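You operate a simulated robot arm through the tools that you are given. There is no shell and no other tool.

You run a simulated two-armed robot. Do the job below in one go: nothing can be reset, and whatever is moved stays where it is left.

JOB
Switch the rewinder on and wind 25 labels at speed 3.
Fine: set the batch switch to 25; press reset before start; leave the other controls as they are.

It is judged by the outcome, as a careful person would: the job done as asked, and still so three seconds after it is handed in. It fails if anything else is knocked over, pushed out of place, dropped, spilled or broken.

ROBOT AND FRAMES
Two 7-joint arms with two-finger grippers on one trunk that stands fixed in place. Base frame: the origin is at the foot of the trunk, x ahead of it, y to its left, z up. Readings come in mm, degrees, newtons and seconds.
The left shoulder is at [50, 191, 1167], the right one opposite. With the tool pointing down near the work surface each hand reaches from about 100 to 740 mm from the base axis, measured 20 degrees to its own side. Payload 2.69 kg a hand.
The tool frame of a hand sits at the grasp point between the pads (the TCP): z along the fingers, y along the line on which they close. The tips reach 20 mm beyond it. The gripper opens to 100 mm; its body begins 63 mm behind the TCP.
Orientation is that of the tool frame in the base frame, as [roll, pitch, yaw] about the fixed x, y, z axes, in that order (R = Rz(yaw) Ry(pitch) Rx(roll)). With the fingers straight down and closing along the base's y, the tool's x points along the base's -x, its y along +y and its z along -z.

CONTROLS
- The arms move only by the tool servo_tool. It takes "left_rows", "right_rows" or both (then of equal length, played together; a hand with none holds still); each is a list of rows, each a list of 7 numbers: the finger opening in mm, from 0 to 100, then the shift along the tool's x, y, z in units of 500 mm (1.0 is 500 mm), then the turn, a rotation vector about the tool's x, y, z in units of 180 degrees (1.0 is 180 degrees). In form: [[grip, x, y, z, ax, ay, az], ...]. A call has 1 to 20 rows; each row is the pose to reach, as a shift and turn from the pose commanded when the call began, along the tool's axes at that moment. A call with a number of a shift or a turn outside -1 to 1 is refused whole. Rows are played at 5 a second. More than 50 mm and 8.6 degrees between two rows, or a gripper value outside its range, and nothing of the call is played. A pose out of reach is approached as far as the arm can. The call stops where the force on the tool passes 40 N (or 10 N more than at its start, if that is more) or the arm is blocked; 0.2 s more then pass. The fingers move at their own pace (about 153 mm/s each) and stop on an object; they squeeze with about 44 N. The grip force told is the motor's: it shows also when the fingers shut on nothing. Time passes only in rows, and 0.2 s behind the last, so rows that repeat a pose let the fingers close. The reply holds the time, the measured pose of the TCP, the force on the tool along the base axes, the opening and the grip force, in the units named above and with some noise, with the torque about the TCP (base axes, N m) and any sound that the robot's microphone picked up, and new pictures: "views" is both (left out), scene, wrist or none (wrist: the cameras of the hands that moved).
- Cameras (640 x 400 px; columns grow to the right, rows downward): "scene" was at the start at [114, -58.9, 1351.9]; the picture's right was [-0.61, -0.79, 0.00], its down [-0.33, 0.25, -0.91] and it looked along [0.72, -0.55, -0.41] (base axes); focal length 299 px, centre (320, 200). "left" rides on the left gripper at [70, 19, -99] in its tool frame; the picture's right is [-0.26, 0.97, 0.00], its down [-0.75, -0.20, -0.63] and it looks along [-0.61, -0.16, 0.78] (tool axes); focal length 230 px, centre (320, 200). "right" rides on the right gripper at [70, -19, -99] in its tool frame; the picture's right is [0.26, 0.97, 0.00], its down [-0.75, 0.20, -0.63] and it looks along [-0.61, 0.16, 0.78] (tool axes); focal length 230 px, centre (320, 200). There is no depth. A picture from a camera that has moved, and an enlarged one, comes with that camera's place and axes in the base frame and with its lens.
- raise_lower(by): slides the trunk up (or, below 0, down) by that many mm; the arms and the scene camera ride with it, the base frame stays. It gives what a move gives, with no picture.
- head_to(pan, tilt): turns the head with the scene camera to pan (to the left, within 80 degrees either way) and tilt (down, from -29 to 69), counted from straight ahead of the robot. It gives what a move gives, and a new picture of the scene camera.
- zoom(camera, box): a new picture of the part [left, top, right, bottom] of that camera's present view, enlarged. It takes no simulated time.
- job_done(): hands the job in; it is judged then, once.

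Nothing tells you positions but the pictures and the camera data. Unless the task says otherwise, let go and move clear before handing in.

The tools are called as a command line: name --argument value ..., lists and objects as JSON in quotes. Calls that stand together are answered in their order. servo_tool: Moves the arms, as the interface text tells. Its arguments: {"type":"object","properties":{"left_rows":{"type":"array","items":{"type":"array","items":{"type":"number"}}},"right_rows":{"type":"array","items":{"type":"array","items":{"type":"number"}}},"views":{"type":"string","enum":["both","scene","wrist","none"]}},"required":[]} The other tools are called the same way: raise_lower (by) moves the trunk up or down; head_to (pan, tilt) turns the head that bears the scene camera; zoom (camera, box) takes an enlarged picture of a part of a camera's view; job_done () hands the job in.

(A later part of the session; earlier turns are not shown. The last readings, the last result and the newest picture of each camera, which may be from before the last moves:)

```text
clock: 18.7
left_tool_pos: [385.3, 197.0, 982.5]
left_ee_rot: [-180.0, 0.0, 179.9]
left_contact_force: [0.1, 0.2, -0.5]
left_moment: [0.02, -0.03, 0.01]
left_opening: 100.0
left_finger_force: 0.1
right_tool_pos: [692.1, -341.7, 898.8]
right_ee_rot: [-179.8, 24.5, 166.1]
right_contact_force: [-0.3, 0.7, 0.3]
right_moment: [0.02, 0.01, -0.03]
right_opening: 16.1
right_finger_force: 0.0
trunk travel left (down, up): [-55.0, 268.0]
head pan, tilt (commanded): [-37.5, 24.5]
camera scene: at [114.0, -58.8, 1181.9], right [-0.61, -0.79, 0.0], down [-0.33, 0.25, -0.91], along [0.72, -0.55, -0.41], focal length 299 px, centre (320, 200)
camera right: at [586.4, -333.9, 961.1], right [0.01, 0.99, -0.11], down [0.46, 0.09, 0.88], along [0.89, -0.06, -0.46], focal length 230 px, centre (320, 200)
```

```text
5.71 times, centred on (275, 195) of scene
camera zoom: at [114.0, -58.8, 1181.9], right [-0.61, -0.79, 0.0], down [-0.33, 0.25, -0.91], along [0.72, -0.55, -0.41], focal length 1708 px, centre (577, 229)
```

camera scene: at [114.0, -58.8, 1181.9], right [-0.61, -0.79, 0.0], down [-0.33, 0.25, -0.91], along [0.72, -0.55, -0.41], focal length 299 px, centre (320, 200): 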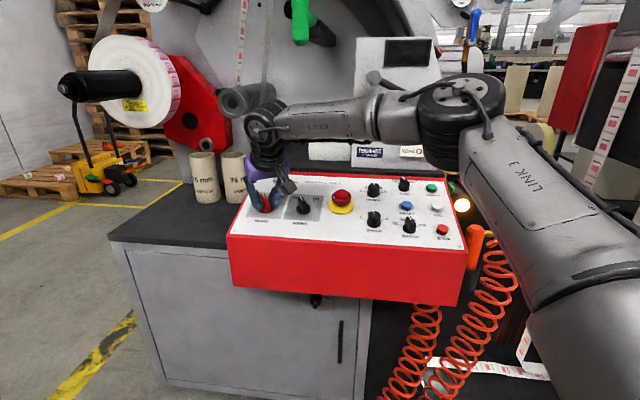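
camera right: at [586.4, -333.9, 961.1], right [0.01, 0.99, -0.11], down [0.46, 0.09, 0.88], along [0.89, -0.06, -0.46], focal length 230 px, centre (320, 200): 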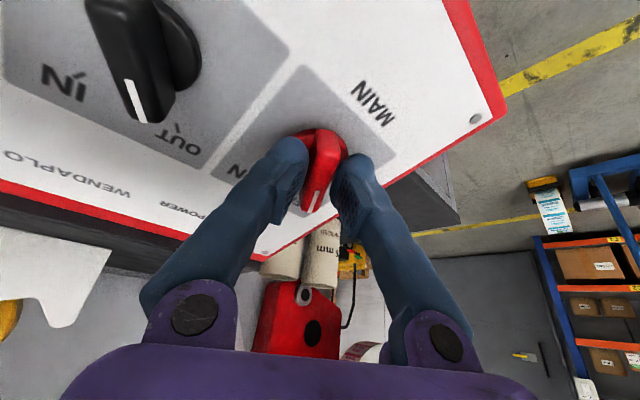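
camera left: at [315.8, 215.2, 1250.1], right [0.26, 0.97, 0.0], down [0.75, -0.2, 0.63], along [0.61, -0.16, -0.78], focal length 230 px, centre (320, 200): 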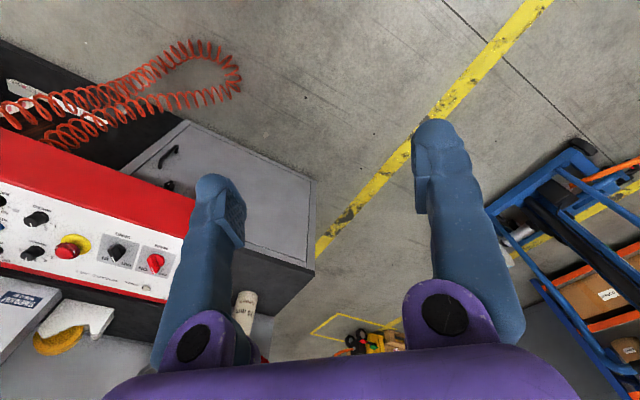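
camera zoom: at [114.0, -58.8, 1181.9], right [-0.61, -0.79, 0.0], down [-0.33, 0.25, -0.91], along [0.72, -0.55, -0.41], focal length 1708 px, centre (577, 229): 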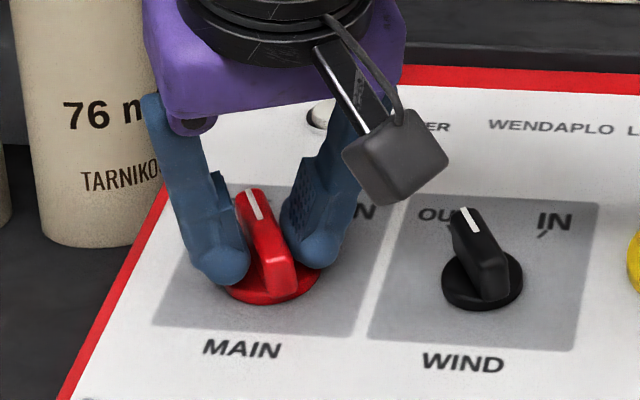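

The fingers straddle the red bar with no contact force. Now I'll spin the wrist clockwise about 66° to carry MAIN from OFF to ON.

servo_tool --right_rows '[[16, 0, 0, 0, 0, 0, 0.0458], [16, 0, 0, 0, 0, 0, 0.0917], [16, 0, 0, 0, 0, 0, 0.1375], [16, 0, 0, 0, 0, 0, 0.1833], [16, 0, 0, 0, 0, 0, 0.2292], [16, 0, 0, 0, 0, 0, 0.275], [16, 0, 0, 0, 0, 0, 0.3208], [16, 0, 0, 0, 0, 0, 0.3611]]' --views "both"

zoom --camera "scene" --box '[235, 160, 315, 230]'

zoom --camera "right" --box '[240, 100, 400, 230]'

```text
clock: 20.5
left_tool_pos: [385.9, 196.3, 983.5]
left_ee_rot: [180.0, 0.0, 179.9]
left_contact_force: [0.7, 0.3, -0.3]
left_moment: [0.01, 0.01, -0.01]
left_opening: 100.1
left_finger_force: 0.0
right_tool_pos: [691.3, -340.4, 898.8]
right_ee_rot: [157.6, 10.3, 98.9]
right_contact_force: [7.7, 6.0, 0.7]
right_moment: [-0.05, -0.08, 0.11]
right_opening: 21.8
right_finger_force: 4.4
trunk travel left (down, up): [-55.0, 268.0]
head pan, tilt (commanded): [-37.5, 24.5]
camera scene: at [114.6, -58.3, 1181.8], right [-0.61, -0.79, 0.0], down [-0.33, 0.25, -0.91], along [0.72, -0.55, -0.41], focal length 299 px, centre (320, 200)
camera right: at [624.5, -266.4, 970.4], right [0.83, 0.45, 0.32], down [0.04, -0.62, 0.78], along [0.55, -0.64, -0.54], focal length 230 px, centre (320, 200)
```

scene: 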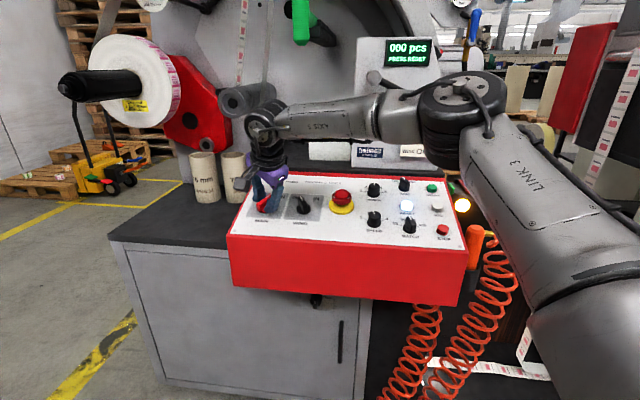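
right: 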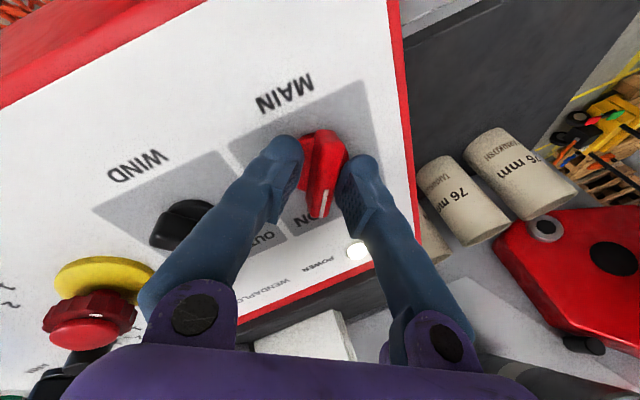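

```text
5.71 times, centred on (275, 195) of scene
camera zoom: at [114.6, -58.3, 1181.8], right [-0.61, -0.79, 0.0], down [-0.33, 0.25, -0.91], along [0.72, -0.55, -0.41], focal length 1708 px, centre (577, 229)
```

zoom: 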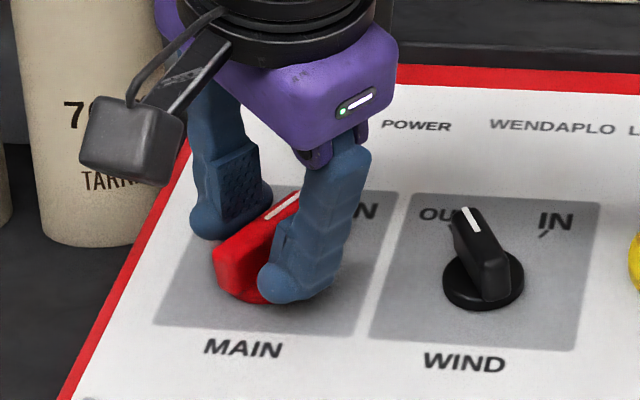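

```text
3.08 times, centred on (320, 165) of right
camera zoom: at [624.5, -266.4, 970.4], right [0.83, 0.45, 0.32], down [0.04, -0.62, 0.78], along [0.55, -0.64, -0.54], focal length 708 px, centre (320, 308)
```

zoom: 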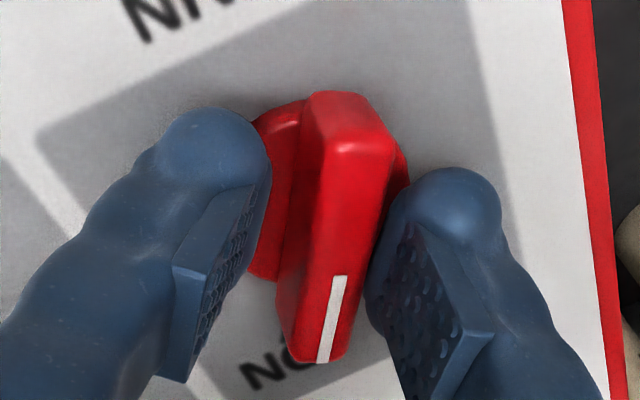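

MAIN is ON: the display lit with "000 pcs / PRESS RESET", and the power and reset lamps are on. I'll open the fingers and back straight off the panel.

servo_tool --right_rows '[[40, 0, 0, 0, 0, 0, 0], [44, 0, 0, 0, 0, 0, 0], [44, 0.0017, 0.007, -0.0312, 0, 0, 0], [44, 0.0034, 0.014, -0.0624, 0, 0, 0], [44, 0.0052, 0.021, -0.0936, 0, 0, 0], [44, 0.0086, 0.035, -0.156, 0, 0, 0]]' --views "both"

zoom --camera "scene" --box '[235, 160, 347, 230]'

zoom --camera "scene" --box '[339, 165, 467, 245]'

zoom --camera "scene" --box '[350, 30, 446, 90]'

```text
clock: 21.9
left_tool_pos: [385.3, 196.1, 982.5]
left_ee_rot: [179.9, 0.1, 179.9]
left_contact_force: [0.0, 0.1, 0.0]
left_moment: [0.01, -0.01, 0.0]
left_opening: 100.0
left_finger_force: 0.0
right_tool_pos: [675.4, -326.2, 977.2]
right_ee_rot: [157.7, 10.3, 98.9]
right_contact_force: [0.8, 1.3, -1.0]
right_moment: [0.03, -0.01, 0.02]
right_opening: 43.9
right_finger_force: 0.1
trunk travel left (down, up): [-55.0, 268.0]
head pan, tilt (commanded): [-37.5, 24.5]
camera scene: at [113.8, -58.7, 1181.9], right [-0.61, -0.79, 0.0], down [-0.33, 0.25, -0.91], along [0.72, -0.55, -0.41], focal length 299 px, centre (320, 200)
camera right: at [608.3, -252.0, 1048.7], right [0.83, 0.45, 0.32], down [0.04, -0.62, 0.78], along [0.55, -0.64, -0.54], focal length 230 px, centre (320, 200)
```

scene: 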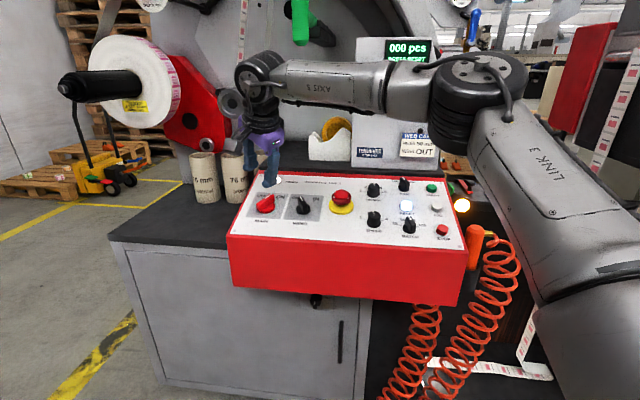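
right: 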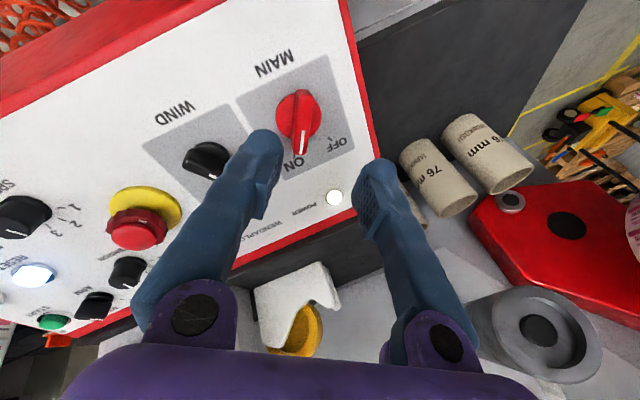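

```text
5.71 times, centred on (291, 195) of scene
camera zoom: at [113.8, -58.7, 1181.9], right [-0.61, -0.79, 0.0], down [-0.33, 0.25, -0.91], along [0.72, -0.55, -0.41], focal length 1708 px, centre (486, 229)
```

zoom: 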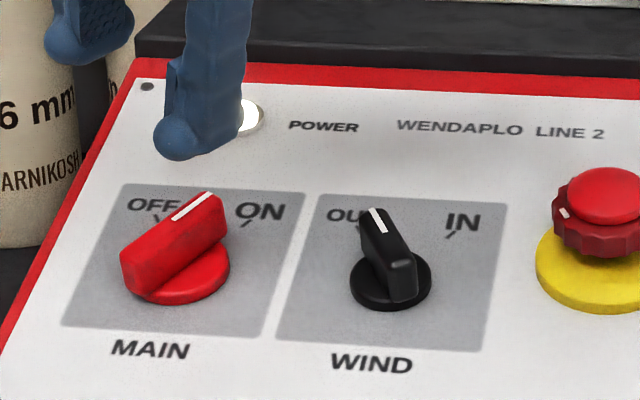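

```text
5.00 times, centred on (403, 205) of scene
camera zoom: at [113.8, -58.7, 1181.9], right [-0.61, -0.79, 0.0], down [-0.33, 0.25, -0.91], along [0.72, -0.55, -0.41], focal length 1494 px, centre (-95, 175)
```

zoom: 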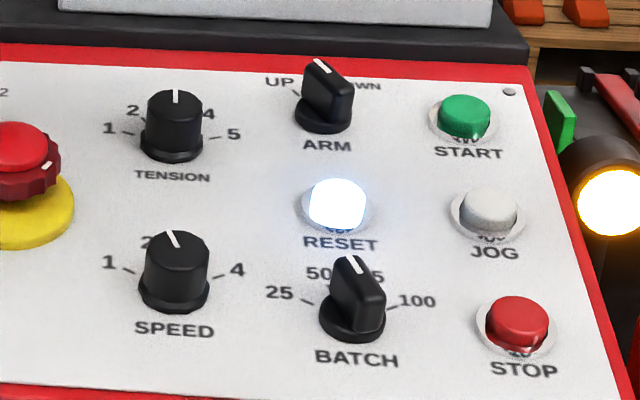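

```text
6.67 times, centred on (398, 60) of scene
camera zoom: at [113.8, -58.7, 1181.9], right [-0.61, -0.79, 0.0], down [-0.33, 0.25, -0.91], along [0.72, -0.55, -0.41], focal length 1993 px, centre (-200, 1133)
```

zoom: 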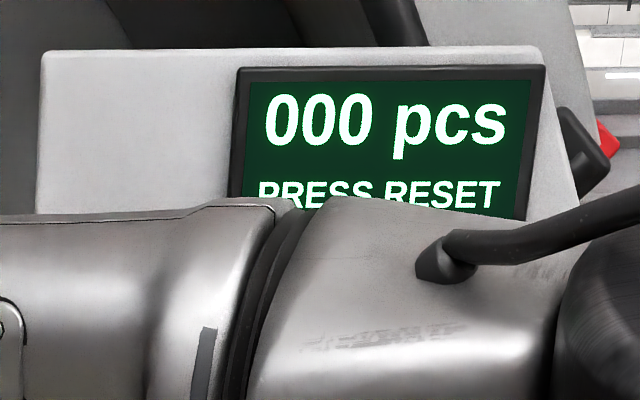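

The scene view shows MAIN pointing at ON with the other controls unchanged. Next is SPEED at about (502,-507,863); I'll hover over it with the fingers square to the panel and turned to its current "2" angle.

servo_tool --right_rows '[[46, -0.0353, -0.0623, -0.0098, 0.0104, 0.0026, -0.044], [46, -0.0705, -0.1246, -0.0195, 0.0208, 0.0052, -0.0881], [46, -0.1058, -0.1869, -0.0293, 0.0312, 0.0078, -0.1321], [46, -0.1411, -0.2491, -0.0391, 0.0417, 0.0105, -0.1762], [46, -0.1764, -0.3114, -0.0489, 0.0521, 0.0131, -0.2202], [46, -0.2116, -0.3737, -0.0586, 0.0625, 0.0157, -0.2643], [46, -0.2469, -0.436, -0.0684, 0.0729, 0.0183, -0.3083]]' --views "both"

zoom --camera "right" --box '[220, 60, 420, 220]'

```text
clock: 23.5
left_tool_pos: [385.3, 195.5, 982.6]
left_ee_rot: [180.0, 0.0, -180.0]
left_contact_force: [-0.5, 0.4, 0.0]
left_moment: [0.01, -0.03, 0.0]
left_opening: 100.0
left_finger_force: 0.0
right_tool_pos: [482.4, -489.2, 947.5]
right_ee_rot: [-174.3, 15.4, 155.9]
right_contact_force: [-1.5, -0.1, 0.2]
right_moment: [0.05, 0.01, 0.03]
right_opening: 45.9
right_finger_force: 0.0
trunk travel left (down, up): [-55.0, 268.0]
head pan, tilt (commanded): [-37.5, 24.5]
camera scene: at [113.9, -59.0, 1181.9], right [-0.61, -0.79, 0.0], down [-0.33, 0.25, -0.91], along [0.72, -0.55, -0.41], focal length 299 px, centre (320, 200)
camera right: at [393.4, -458.5, 1027.5], right [0.19, 0.97, -0.16], down [0.62, 0.01, 0.78], along [0.76, -0.25, -0.6], focal length 230 px, centre (320, 200)
```

scene: 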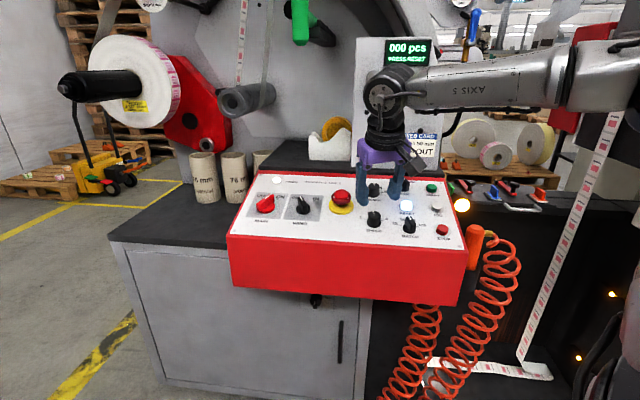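
right: 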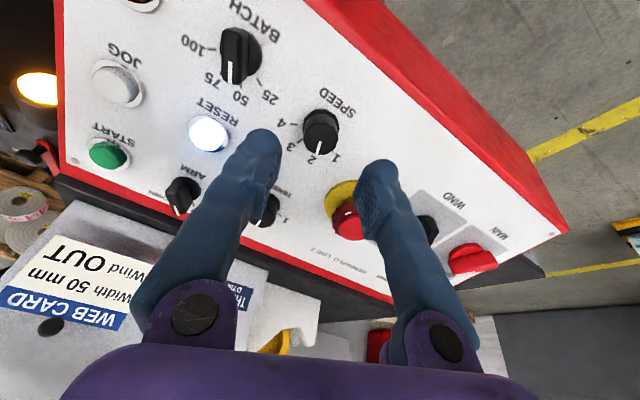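

```text
2.50 times, centred on (320, 140) of right
camera zoom: at [393.4, -458.5, 1027.5], right [0.19, 0.97, -0.16], down [0.62, 0.01, 0.78], along [0.76, -0.25, -0.6], focal length 575 px, centre (320, 350)
```

zoom: 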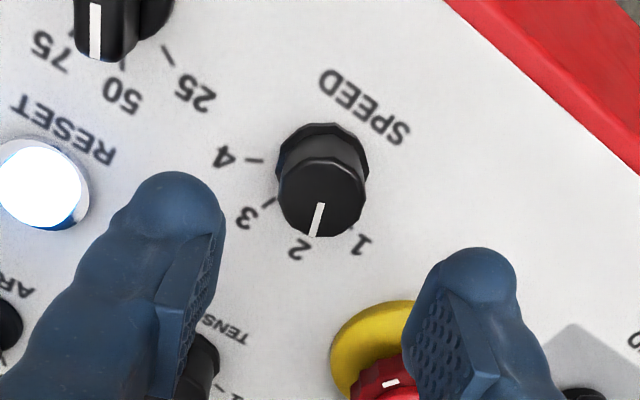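

SPEED's pointer reads 2, and I'm within about 3 mm of its axis. I'll correct and descend in steps so the open fingers straddle the knob.

servo_tool --right_rows '[[46, -0.005, 0.002, 0.03, 0, 0, 0], [46, -0.005, 0.002, 0.06, 0, 0, 0], [46, -0.005, 0.002, 0.09, 0, 0, 0], [46, -0.005, 0.002, 0.112, 0, 0, 0], [46, -0.005, 0.002, 0.112, 0, 0, 0]]' --views "both"

zoom --camera "right" --box '[240, 100, 400, 230]'

zoom --camera "scene" --box '[339, 165, 467, 245]'

```text
clock: 24.7
left_tool_pos: [384.5, 196.5, 981.5]
left_ee_rot: [179.9, 0.0, 180.0]
left_contact_force: [-0.6, -0.1, -0.5]
left_moment: [0.01, -0.01, 0.01]
left_opening: 99.9
left_finger_force: 0.0
right_tool_pos: [496.7, -498.5, 895.0]
right_ee_rot: [-174.2, 15.5, 155.7]
right_contact_force: [-0.5, 0.4, -0.2]
right_moment: [-0.03, -0.01, -0.01]
right_opening: 46.2
right_finger_force: 0.2
trunk travel left (down, up): [-55.0, 268.0]
head pan, tilt (commanded): [-37.5, 24.5]
camera scene: at [114.0, -58.8, 1181.9], right [-0.61, -0.79, 0.0], down [-0.33, 0.25, -0.91], along [0.72, -0.55, -0.41], focal length 299 px, centre (320, 200)
camera right: at [407.7, -468.6, 974.2], right [0.19, 0.97, -0.16], down [0.62, 0.01, 0.79], along [0.76, -0.25, -0.6], focal length 230 px, centre (320, 200)
```

scene: 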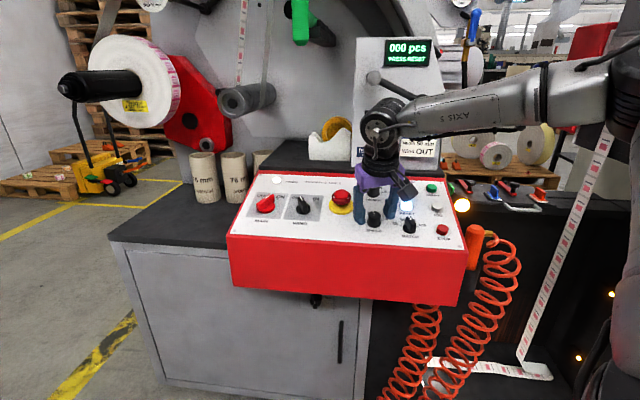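
right: 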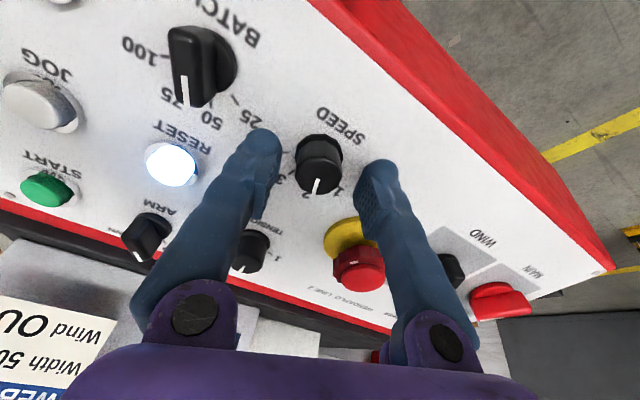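

```text
3.08 times, centred on (320, 165) of right
camera zoom: at [407.7, -468.6, 974.2], right [0.19, 0.97, -0.16], down [0.62, 0.01, 0.79], along [0.76, -0.25, -0.6], focal length 708 px, centre (320, 308)
```

zoom: 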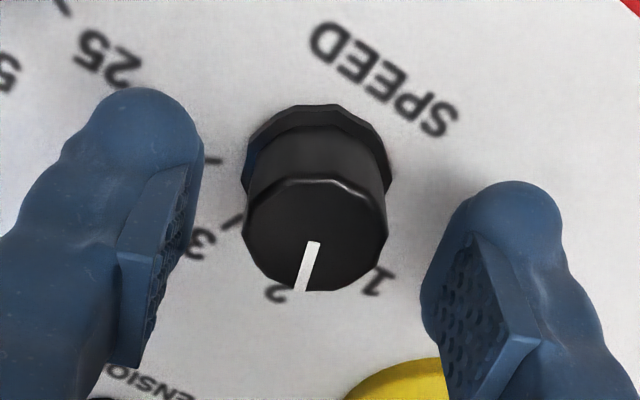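

```text
5.00 times, centred on (403, 205) of scene
camera zoom: at [114.0, -58.8, 1181.9], right [-0.61, -0.79, 0.0], down [-0.33, 0.25, -0.91], along [0.72, -0.55, -0.41], focal length 1494 px, centre (-95, 175)
```

zoom: 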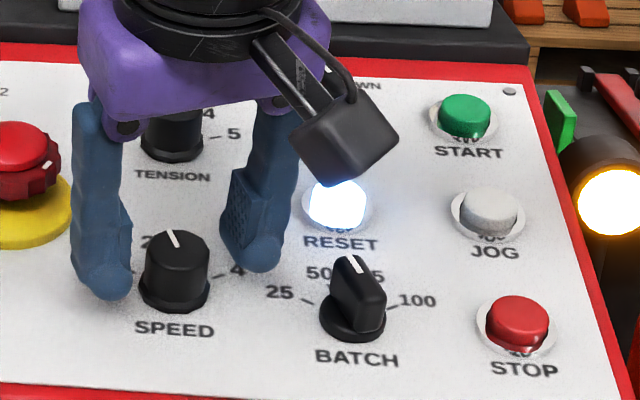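

The fingers are either side of the SPEED knob; I read a small offset of about (+2.5,-1.2) mm and need slightly more depth. I'll correct that and then close gently on the knob.

servo_tool --right_rows '[[46, 0.005, -0.0024, 0.008, 0, 0, 0], [46, 0.005, -0.0024, 0.008, 0, 0, 0], [36, 0.005, -0.0024, 0.008, 0, 0, 0], [30, 0.005, -0.0024, 0.008, 0, 0, 0], [24, 0.005, -0.0024, 0.008, 0, 0, 0], [24, 0.005, -0.0024, 0.008, 0, 0, 0]]' --views "both"

zoom --camera "right" --box '[240, 100, 400, 230]'

zoom --camera "scene" --box '[339, 165, 467, 245]'

```text
clock: 26.1
left_tool_pos: [386.7, 196.7, 982.7]
left_ee_rot: [-180.0, 0.0, -180.0]
left_contact_force: [0.7, 0.6, -0.5]
left_moment: [0.0, 0.01, -0.01]
left_opening: 99.9
left_finger_force: 0.2
right_tool_pos: [495.5, -499.4, 890.6]
right_ee_rot: [-174.4, 15.5, 155.6]
right_contact_force: [1.0, 3.2, -1.8]
right_moment: [0.05, -0.15, 0.03]
right_opening: 25.8
right_finger_force: 45.1
trunk travel left (down, up): [-55.0, 268.0]
head pan, tilt (commanded): [-37.5, 24.5]
camera scene: at [114.3, -58.7, 1181.8], right [-0.61, -0.79, 0.0], down [-0.33, 0.25, -0.91], along [0.72, -0.55, -0.41], focal length 299 px, centre (320, 200)
camera right: at [406.1, -469.2, 969.9], right [0.19, 0.97, -0.16], down [0.62, 0.01, 0.79], along [0.76, -0.25, -0.6], focal length 230 px, centre (320, 200)
```

scene: 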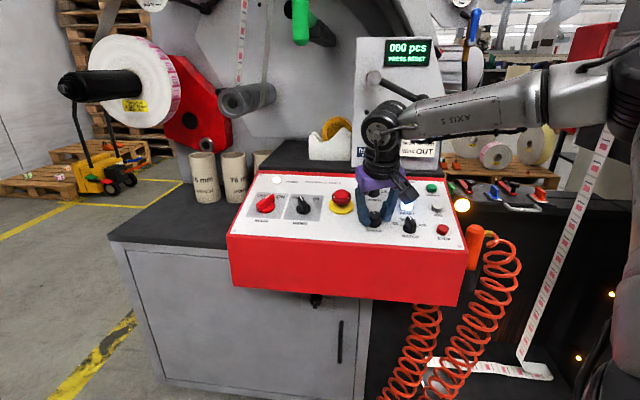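
right: 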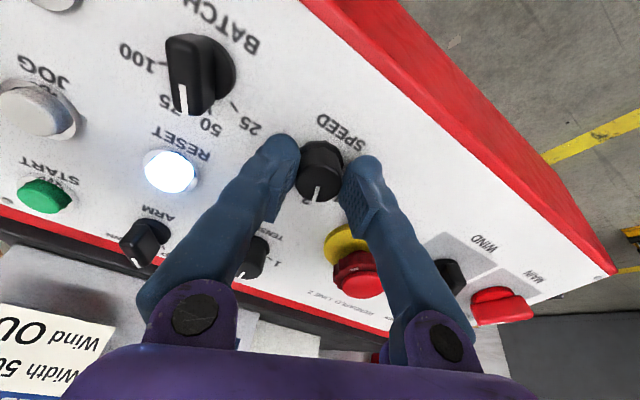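

```text
3.08 times, centred on (320, 165) of right
camera zoom: at [406.1, -469.2, 969.9], right [0.19, 0.97, -0.16], down [0.62, 0.01, 0.79], along [0.76, -0.25, -0.6], focal length 708 px, centre (320, 308)
```

zoom: 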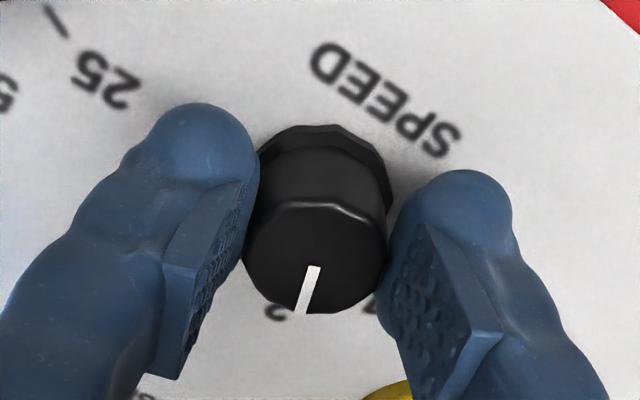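

```text
5.00 times, centred on (403, 205) of scene
camera zoom: at [114.3, -58.7, 1181.8], right [-0.61, -0.79, 0.0], down [-0.33, 0.25, -0.91], along [0.72, -0.55, -0.41], focal length 1494 px, centre (-95, 175)
```

zoom: 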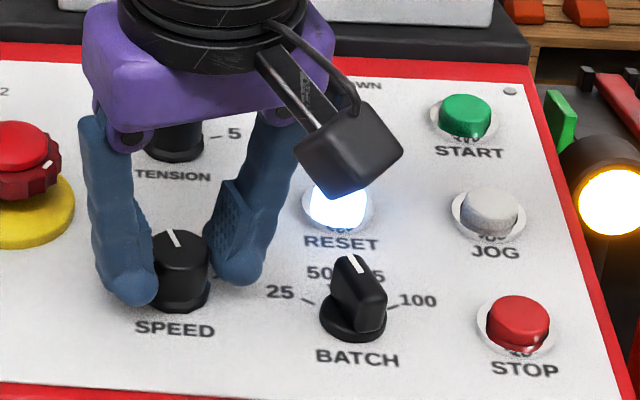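

I have the SPEED knob gripped at 25.8 mm with almost no side load. Now I'll turn it clockwise 40°, from 2 to 3.

servo_tool --right_rows '[[24, 0, 0, 0, 0, 0, 0.037], [24, 0, 0, 0, 0, 0, 0.0741], [24, 0, 0, 0, 0, 0, 0.1111], [24, 0, 0, 0, 0, 0, 0.1481], [24, 0, 0, 0, 0, 0, 0.1852], [24, 0, 0, 0, 0, 0, 0.2222], [24, 0, 0, 0, 0, 0, 0.2222]]' --views "both"

zoom --camera "right" --box '[240, 100, 400, 230]'

zoom --camera "scene" --box '[339, 165, 467, 245]'

```text
clock: 27.7
left_tool_pos: [385.7, 198.5, 981.6]
left_ee_rot: [-179.9, -0.2, -180.0]
left_contact_force: [0.0, 0.8, -0.7]
left_moment: [-0.03, 0.05, 0.02]
left_opening: 100.1
left_finger_force: 0.1
right_tool_pos: [497.9, -498.1, 890.2]
right_ee_rot: [174.1, 15.5, 114.1]
right_contact_force: [16.2, 14.8, -1.1]
right_moment: [0.36, -0.14, 0.15]
right_opening: 26.2
right_finger_force: 44.7
trunk travel left (down, up): [-55.0, 268.0]
head pan, tilt (commanded): [-37.5, 24.5]
camera scene: at [115.4, -57.7, 1181.8], right [-0.61, -0.79, 0.0], down [-0.33, 0.25, -0.91], along [0.72, -0.55, -0.42], focal length 299 px, centre (320, 200)
camera right: at [432.5, -425.4, 966.2], right [0.76, 0.64, 0.03], down [0.35, -0.45, 0.82], along [0.54, -0.62, -0.57], focal length 230 px, centre (320, 200)
```

scene: 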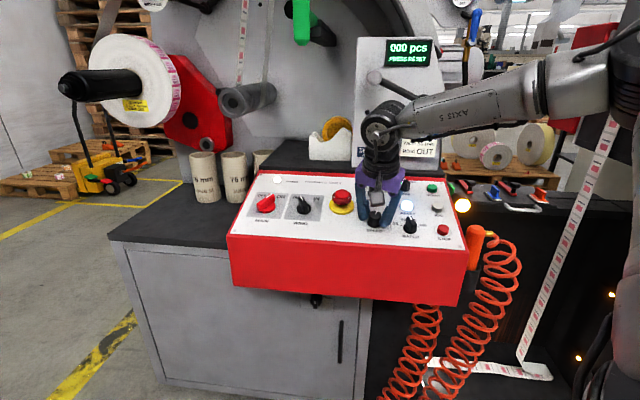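
right: 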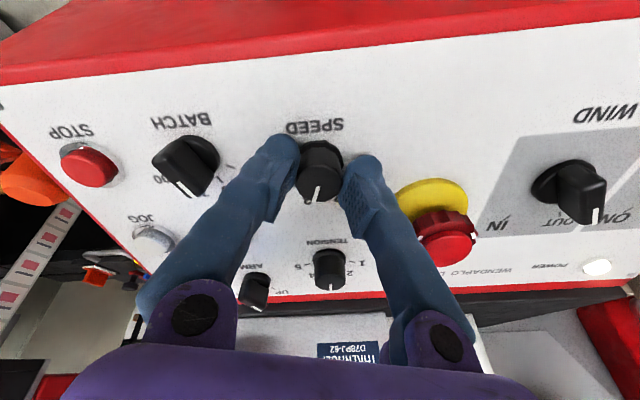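

```text
3.08 times, centred on (320, 165) of right
camera zoom: at [432.5, -425.4, 966.2], right [0.76, 0.64, 0.03], down [0.35, -0.45, 0.82], along [0.54, -0.62, -0.57], focal length 708 px, centre (320, 308)
```

zoom: 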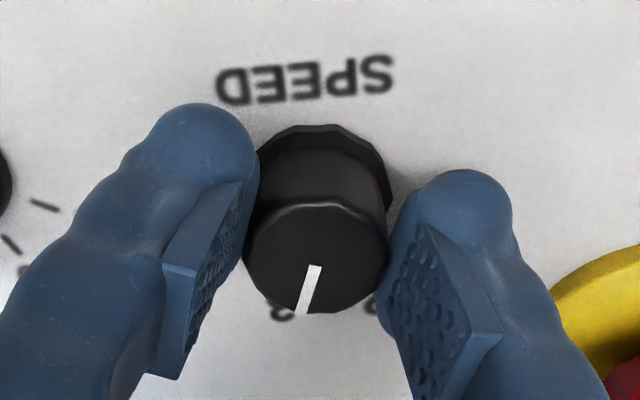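

```text
5.00 times, centred on (403, 205) of scene
camera zoom: at [115.4, -57.7, 1181.8], right [-0.61, -0.79, 0.0], down [-0.33, 0.25, -0.91], along [0.72, -0.55, -0.42], focal length 1494 px, centre (-95, 175)
```

zoom: 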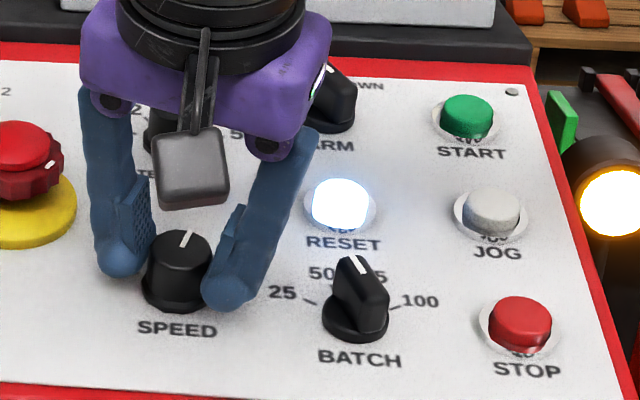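

SPEED's pointer turned to 3. I'll release, back off, and check it stays.

servo_tool --right_rows '[[36, 0, 0, 0, 0, 0, 0], [46, 0, 0, 0, 0, 0, 0], [46, 0, 0, -0.04, 0, 0, 0], [46, 0, 0, -0.08, 0, 0, 0], [46, 0, 0, -0.13, 0, 0, 0]]' --views "both"

zoom --camera "right" --box '[220, 80, 420, 220]'

zoom --camera "scene" --box '[339, 165, 467, 245]'

```text
clock: 28.9
left_tool_pos: [386.1, 196.2, 982.3]
left_ee_rot: [-180.0, 0.1, 180.0]
left_contact_force: [0.4, -0.7, 1.1]
left_moment: [0.03, 0.01, -0.03]
left_opening: 100.0
left_finger_force: 0.0
right_tool_pos: [480.4, -485.3, 951.3]
right_ee_rot: [174.1, 15.6, 114.2]
right_contact_force: [0.2, 0.4, -1.0]
right_moment: [0.02, -0.03, -0.02]
right_opening: 45.9
right_finger_force: 0.0
trunk travel left (down, up): [-55.0, 268.0]
head pan, tilt (commanded): [-37.5, 24.5]
camera scene: at [113.9, -58.7, 1181.9], right [-0.61, -0.79, 0.0], down [-0.33, 0.25, -0.91], along [0.72, -0.55, -0.41], focal length 299 px, centre (320, 200)
camera right: at [417.3, -413.9, 1027.1], right [0.76, 0.64, 0.03], down [0.35, -0.45, 0.82], along [0.54, -0.62, -0.57], focal length 230 px, centre (320, 200)
```

scene: 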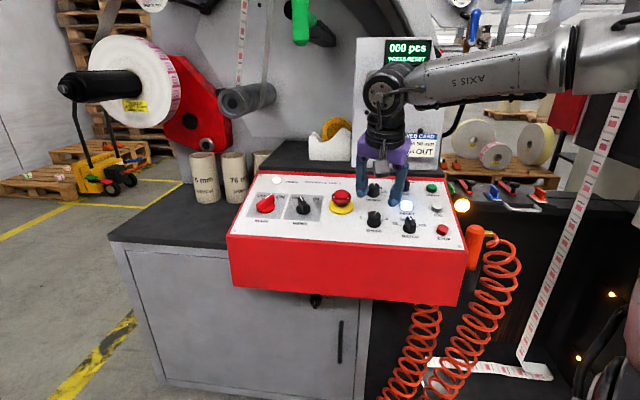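
right: 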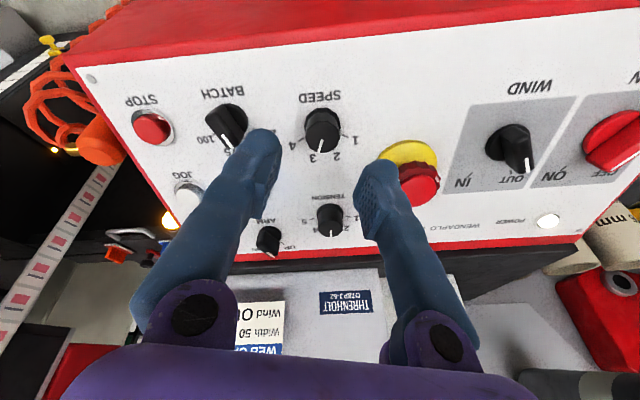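

```text
2.86 times, centred on (320, 150) of right
camera zoom: at [417.3, -413.9, 1027.1], right [0.76, 0.64, 0.03], down [0.35, -0.45, 0.82], along [0.54, -0.62, -0.57], focal length 657 px, centre (320, 343)
```

zoom: 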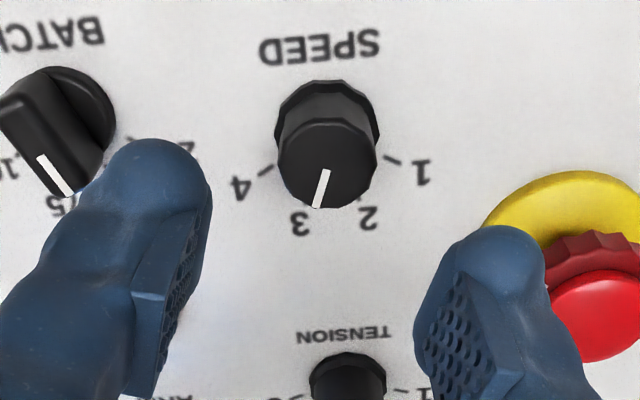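

```text
5.00 times, centred on (403, 205) of scene
camera zoom: at [113.9, -58.7, 1181.9], right [-0.61, -0.79, 0.0], down [-0.33, 0.25, -0.91], along [0.72, -0.55, -0.41], focal length 1494 px, centre (-95, 175)
```

zoom: 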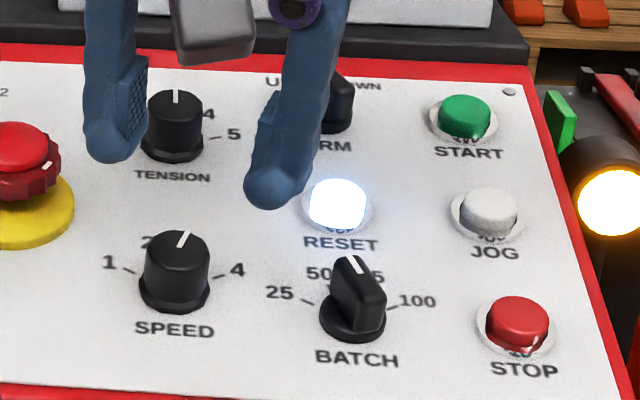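

zoom --camera "right" --box '[290, 95, 370, 155]'

zoom --camera "scene" --box '[355, 205, 395, 235]'

```text
6.67 times, centred on (330, 125) of right
camera zoom: at [417.3, -413.9, 1027.1], right [0.76, 0.64, 0.03], down [0.35, -0.45, 0.82], along [0.54, -0.62, -0.57], focal length 1534 px, centre (253, 700)
```

zoom: 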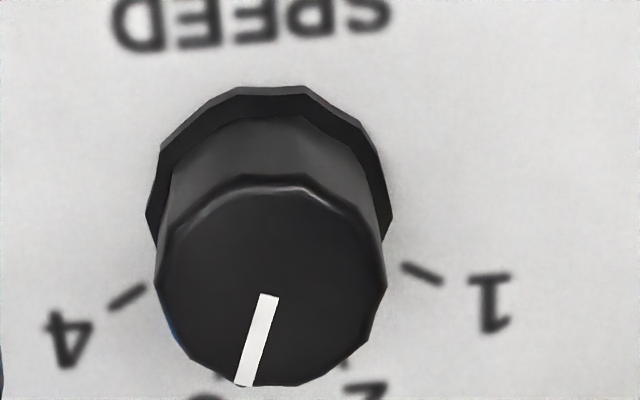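

```text
13.33 times, centred on (375, 220) of scene
camera zoom: at [113.9, -58.7, 1181.9], right [-0.61, -0.79, 0.0], down [-0.33, 0.25, -0.91], along [0.72, -0.55, -0.41], focal length 3985 px, centre (-413, -67)
```

zoom: 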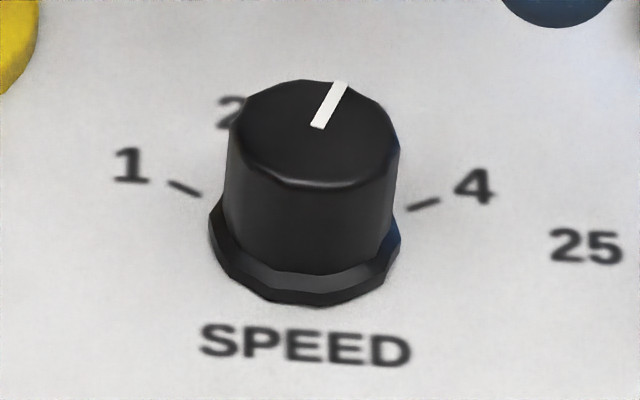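

SPEED is squarely on 3. Next is BATCH, about 75 mm to the right; I'll hover over it at its present "50" angle.

servo_tool --right_rows '[[46, -0.0073, -0.0294, 0, 0, 0, -0.0444], [46, -0.0146, -0.0587, 0, 0, 0, -0.0889], [46, -0.0218, -0.0881, 0, 0, 0, -0.1333], [46, -0.0291, -0.1174, 0, 0, 0, -0.1778], [46, -0.0364, -0.1468, 0, 0, 0, -0.2222], [46, -0.0364, -0.1468, 0, 0, 0, -0.2222]]' --views "both"

zoom --camera "right" --box '[260, 70, 380, 150]'

```text
clock: 30.3
left_tool_pos: [384.6, 196.4, 982.4]
left_ee_rot: [180.0, 0.0, 180.0]
left_contact_force: [-0.8, -0.5, 0.2]
left_moment: [-0.01, -0.04, -0.01]
left_opening: 99.7
left_finger_force: 0.1
right_tool_pos: [424.3, -535.0, 948.9]
right_ee_rot: [-174.3, 15.5, 155.8]
right_contact_force: [0.4, -0.2, -0.4]
right_moment: [0.01, 0.01, -0.03]
right_opening: 45.8
right_finger_force: 0.0
trunk travel left (down, up): [-55.0, 268.0]
head pan, tilt (commanded): [-37.5, 24.5]
camera scene: at [114.0, -58.9, 1181.9], right [-0.61, -0.79, 0.0], down [-0.33, 0.25, -0.91], along [0.72, -0.55, -0.41], focal length 299 px, centre (320, 200)
camera right: at [334.2, -504.1, 1027.9], right [0.19, 0.97, -0.16], down [0.62, 0.01, 0.78], along [0.76, -0.25, -0.6], focal length 230 px, centre (320, 200)
```

scene: 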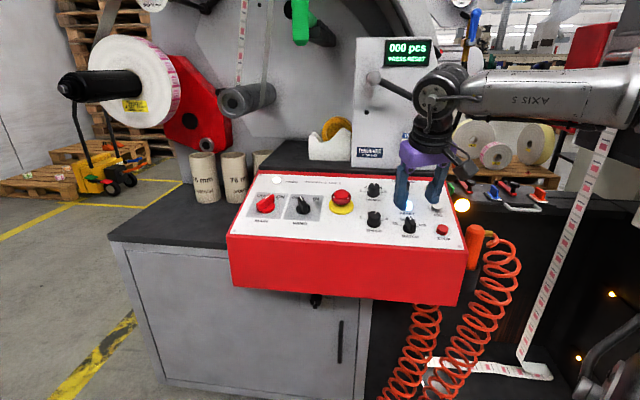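
right: 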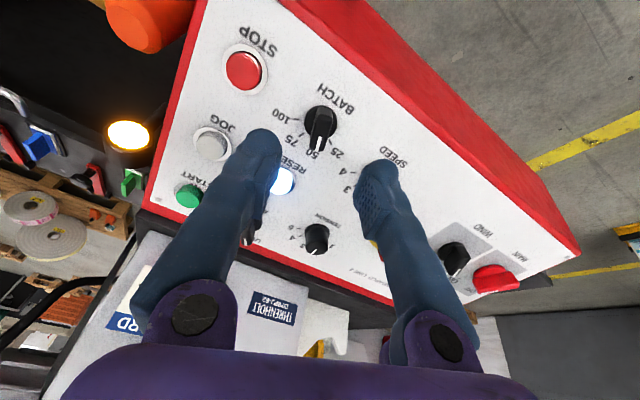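

```text
5.00 times, centred on (320, 110) of right
camera zoom: at [334.2, -504.1, 1027.9], right [0.19, 0.97, -0.16], down [0.62, 0.01, 0.78], along [0.76, -0.25, -0.6], focal length 1150 px, centre (320, 650)
```

zoom: 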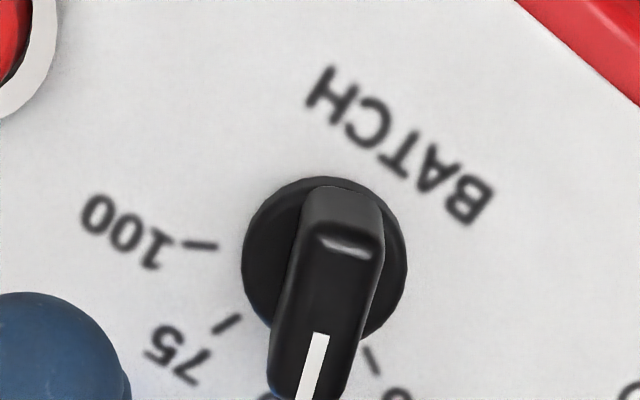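

From its tick marks BATCH is centred at R 79.4, U 917.5, pointing at 50. I'll correct by about 2 mm and descend with the fingers either side of the bar.

servo_tool --right_rows '[[38, 0.0046, -0.0004, 0.03, 0, 0, 0], [38, 0.0046, -0.0004, 0.06, 0, 0, 0], [38, 0.0046, -0.0004, 0.09, 0, 0, 0], [38, 0.0046, -0.0004, 0.12, 0, 0, 0], [38, 0.0046, -0.0004, 0.122, 0, 0, 0]]' --views "both"

zoom --camera "right" --box '[240, 100, 400, 230]'

zoom --camera "scene" --box '[339, 165, 467, 245]'

```text
clock: 31.5
left_tool_pos: [385.1, 195.1, 982.7]
left_ee_rot: [179.9, 0.0, -180.0]
left_contact_force: [0.0, 0.0, 0.0]
left_moment: [-0.02, 0.01, 0.0]
left_opening: 99.8
left_finger_force: 0.1
right_tool_pos: [433.9, -546.1, 889.8]
right_ee_rot: [-174.3, 15.5, 155.7]
right_contact_force: [-0.1, -0.2, -0.5]
right_moment: [0.0, 0.03, 0.01]
right_opening: 37.7
right_finger_force: 0.0
trunk travel left (down, up): [-55.0, 268.0]
head pan, tilt (commanded): [-37.5, 24.5]
camera scene: at [114.0, -58.8, 1181.9], right [-0.61, -0.79, 0.0], down [-0.33, 0.25, -0.91], along [0.72, -0.55, -0.41], focal length 299 px, centre (320, 200)
camera right: at [344.0, -515.0, 969.1], right [0.19, 0.97, -0.16], down [0.62, 0.01, 0.79], along [0.76, -0.25, -0.6], focal length 230 px, centre (320, 200)
```

scene: 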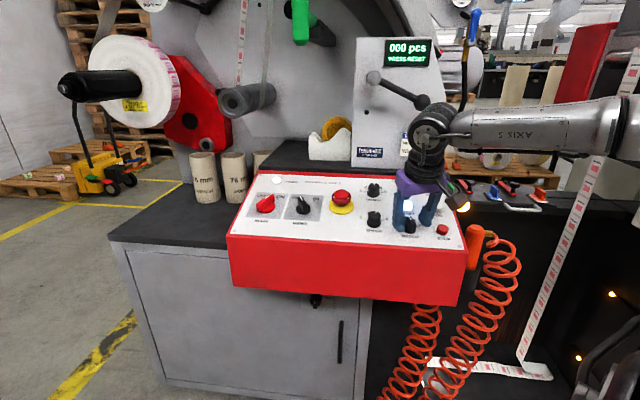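
right: 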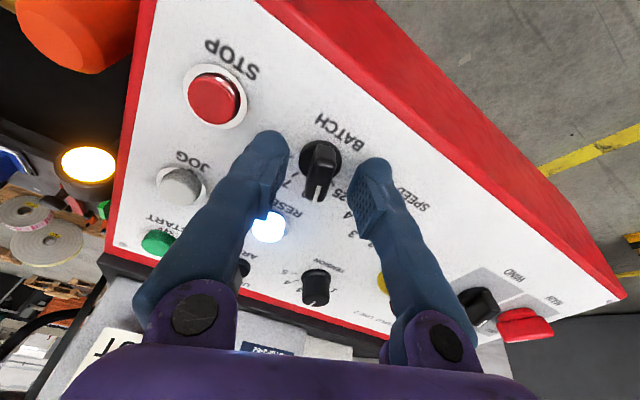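

```text
3.08 times, centred on (320, 165) of right
camera zoom: at [344.0, -515.0, 969.1], right [0.19, 0.97, -0.16], down [0.62, 0.01, 0.79], along [0.76, -0.25, -0.6], focal length 708 px, centre (320, 308)
```

zoom: 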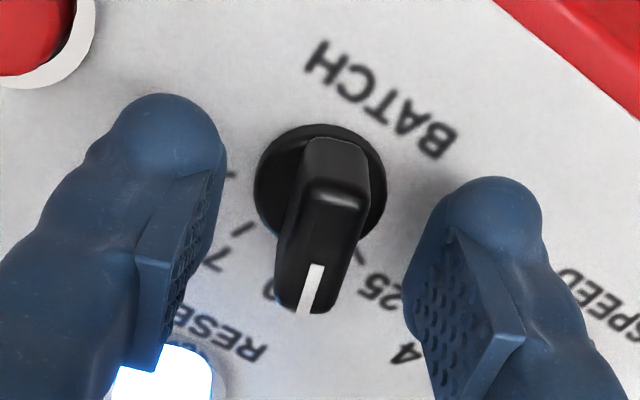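

```text
5.00 times, centred on (403, 205) of scene
camera zoom: at [114.0, -58.8, 1181.9], right [-0.61, -0.79, 0.0], down [-0.33, 0.25, -0.91], along [0.72, -0.55, -0.41], focal length 1494 px, centre (-95, 175)
```

zoom: 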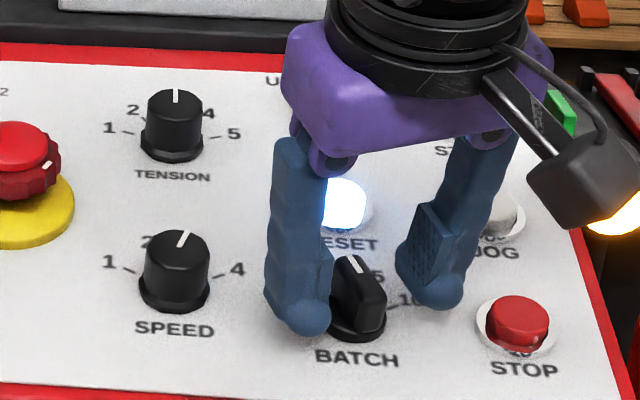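

The bar is centred and aligned with the pads. I'll close on it.

servo_tool --right_rows '[[28, 0, 0, 0, 0, 0, 0], [18, 0, 0, 0, 0, 0, 0], [10, 0, 0, 0, 0, 0, 0], [10, 0, 0, 0, 0, 0, 0]]' --views "wrist"

zoom --camera "right" --box '[240, 100, 400, 230]'

```text
clock: 32.5
left_tool_pos: [385.6, 196.3, 982.6]
left_ee_rot: [180.0, 0.0, 180.0]
left_contact_force: [0.2, 0.8, 0.5]
left_moment: [-0.01, 0.01, 0.04]
left_opening: 99.9
left_finger_force: 0.0
right_tool_pos: [431.9, -545.0, 888.8]
right_ee_rot: [-174.4, 15.4, 155.7]
right_contact_force: [1.4, 5.0, -4.6]
right_moment: [-0.06, -0.29, 0.08]
right_opening: 12.3
right_finger_force: 39.2
trunk travel left (down, up): [-55.0, 268.0]
head pan, tilt (commanded): [-37.5, 24.5]
camera right: at [344.3, -514.7, 968.9], right [0.19, 0.97, -0.16], down [0.62, 0.01, 0.79], along [0.76, -0.25, -0.6], focal length 230 px, centre (320, 200)
```

right: 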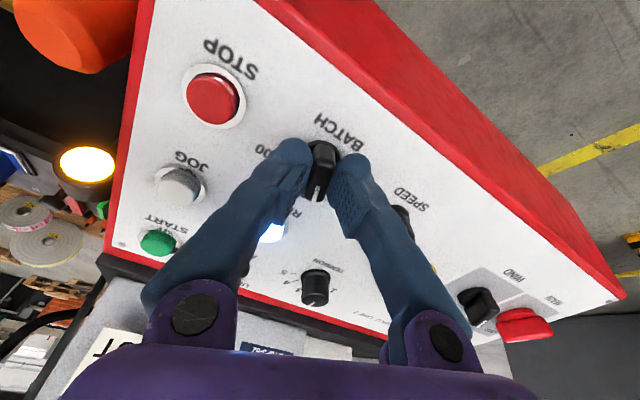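

```text
3.08 times, centred on (320, 165) of right
camera zoom: at [344.3, -514.7, 968.9], right [0.19, 0.97, -0.16], down [0.62, 0.01, 0.79], along [0.76, -0.25, -0.6], focal length 708 px, centre (320, 308)
```

zoom: 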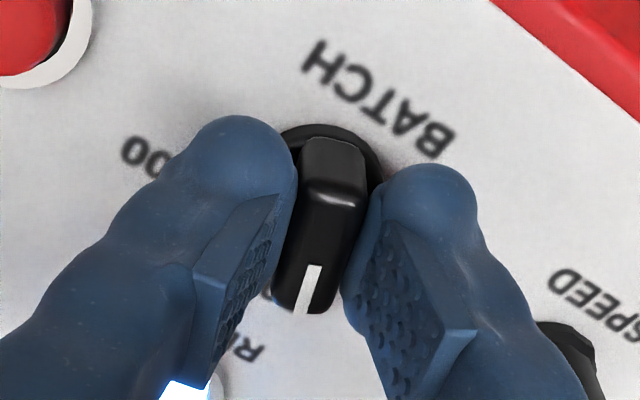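

The bar is gripped at 12.3 mm. Now I'll turn it counter-clockwise 40°, from 50 to 25.

servo_tool --right_rows '[[10, 0, 0, 0, 0, 0, -0.037], [10, 0, 0, 0, 0, 0, -0.0741], [10, 0, 0, 0, 0, 0, -0.1111], [10, 0, 0, 0, 0, 0, -0.1481], [10, 0, 0, 0, 0, 0, -0.1852], [10, 0, 0, 0, 0, 0, -0.2222], [10, 0, 0, 0, 0, 0, -0.2222]]' --views "both"

zoom --camera "right" --box '[240, 100, 400, 230]'

zoom --camera "scene" --box '[339, 165, 467, 245]'

```text
clock: 33.9
left_tool_pos: [385.0, 197.0, 982.7]
left_ee_rot: [-179.9, 0.1, -179.8]
left_contact_force: [0.4, 0.3, -0.2]
left_moment: [-0.01, 0.05, -0.02]
left_opening: 100.1
left_finger_force: 0.1
right_tool_pos: [434.0, -546.7, 889.5]
right_ee_rot: [-165.3, 8.5, -168.5]
right_contact_force: [-9.0, -5.5, 2.6]
right_moment: [-0.05, -0.12, 0.02]
right_opening: 12.5
right_finger_force: 39.1
right hand out of reach, approached as far as the arm can: row 6
trunk travel left (down, up): [-55.0, 268.0]
head pan, tilt (commanded): [-37.5, 24.5]
stopped in row 6 (right hand): the force on the tool passed its limit at 43 N (the readings are from after the stop); the commanded pose is now the measured one
camera scene: at [113.2, -58.3, 1182.2], right [-0.61, -0.79, 0.0], down [-0.33, 0.25, -0.91], along [0.72, -0.55, -0.41], focal length 299 px, centre (320, 200)
camera right: at [350.2, -556.2, 980.1], right [-0.4, 0.87, -0.28], down [0.58, 0.48, 0.66], along [0.71, 0.1, -0.69], focal length 230 px, centre (320, 200)
```

scene: 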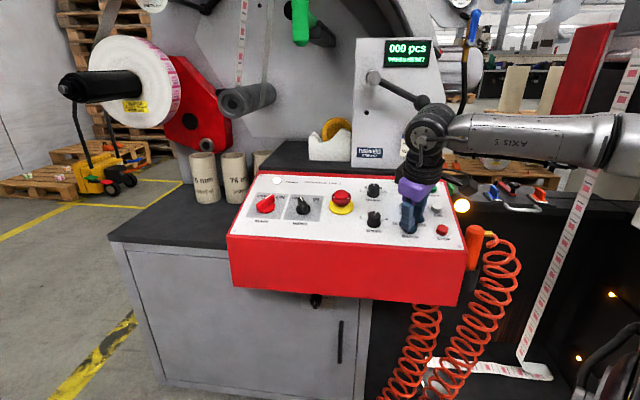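
right: 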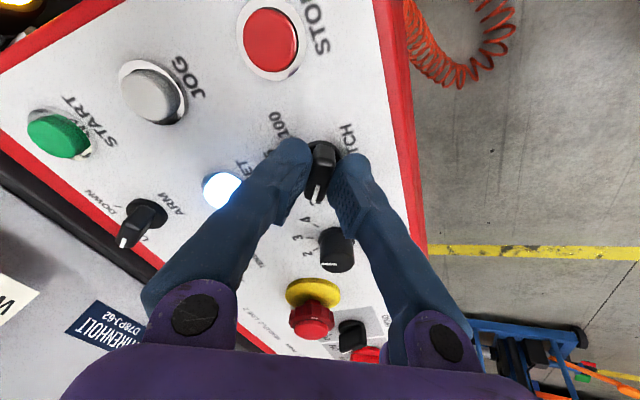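

```text
3.08 times, centred on (320, 165) of right
camera zoom: at [350.2, -556.2, 980.1], right [-0.4, 0.87, -0.28], down [0.58, 0.48, 0.66], along [0.71, 0.1, -0.69], focal length 708 px, centre (320, 308)
```

zoom: 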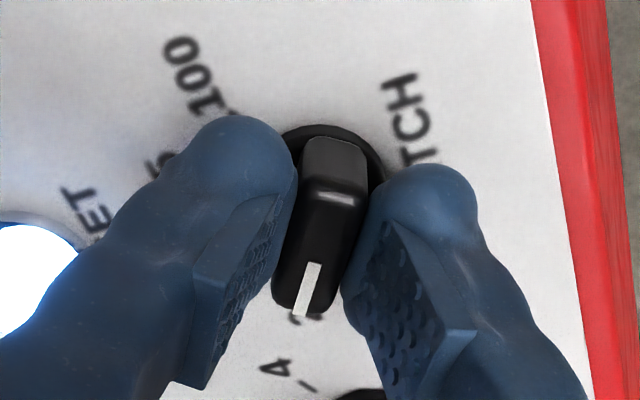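

```text
5.00 times, centred on (403, 205) of scene
camera zoom: at [113.2, -58.3, 1182.2], right [-0.61, -0.79, 0.0], down [-0.33, 0.25, -0.91], along [0.72, -0.55, -0.41], focal length 1494 px, centre (-95, 175)
```

zoom: 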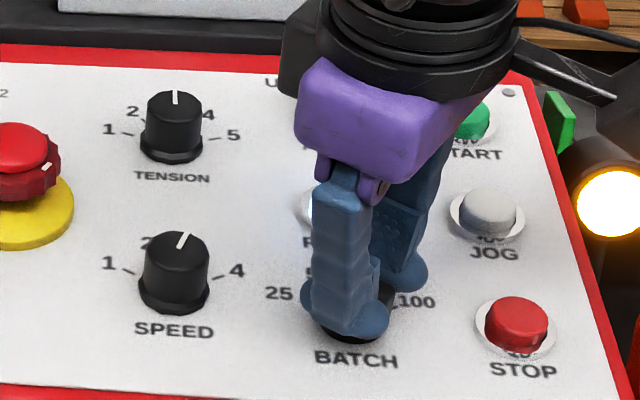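

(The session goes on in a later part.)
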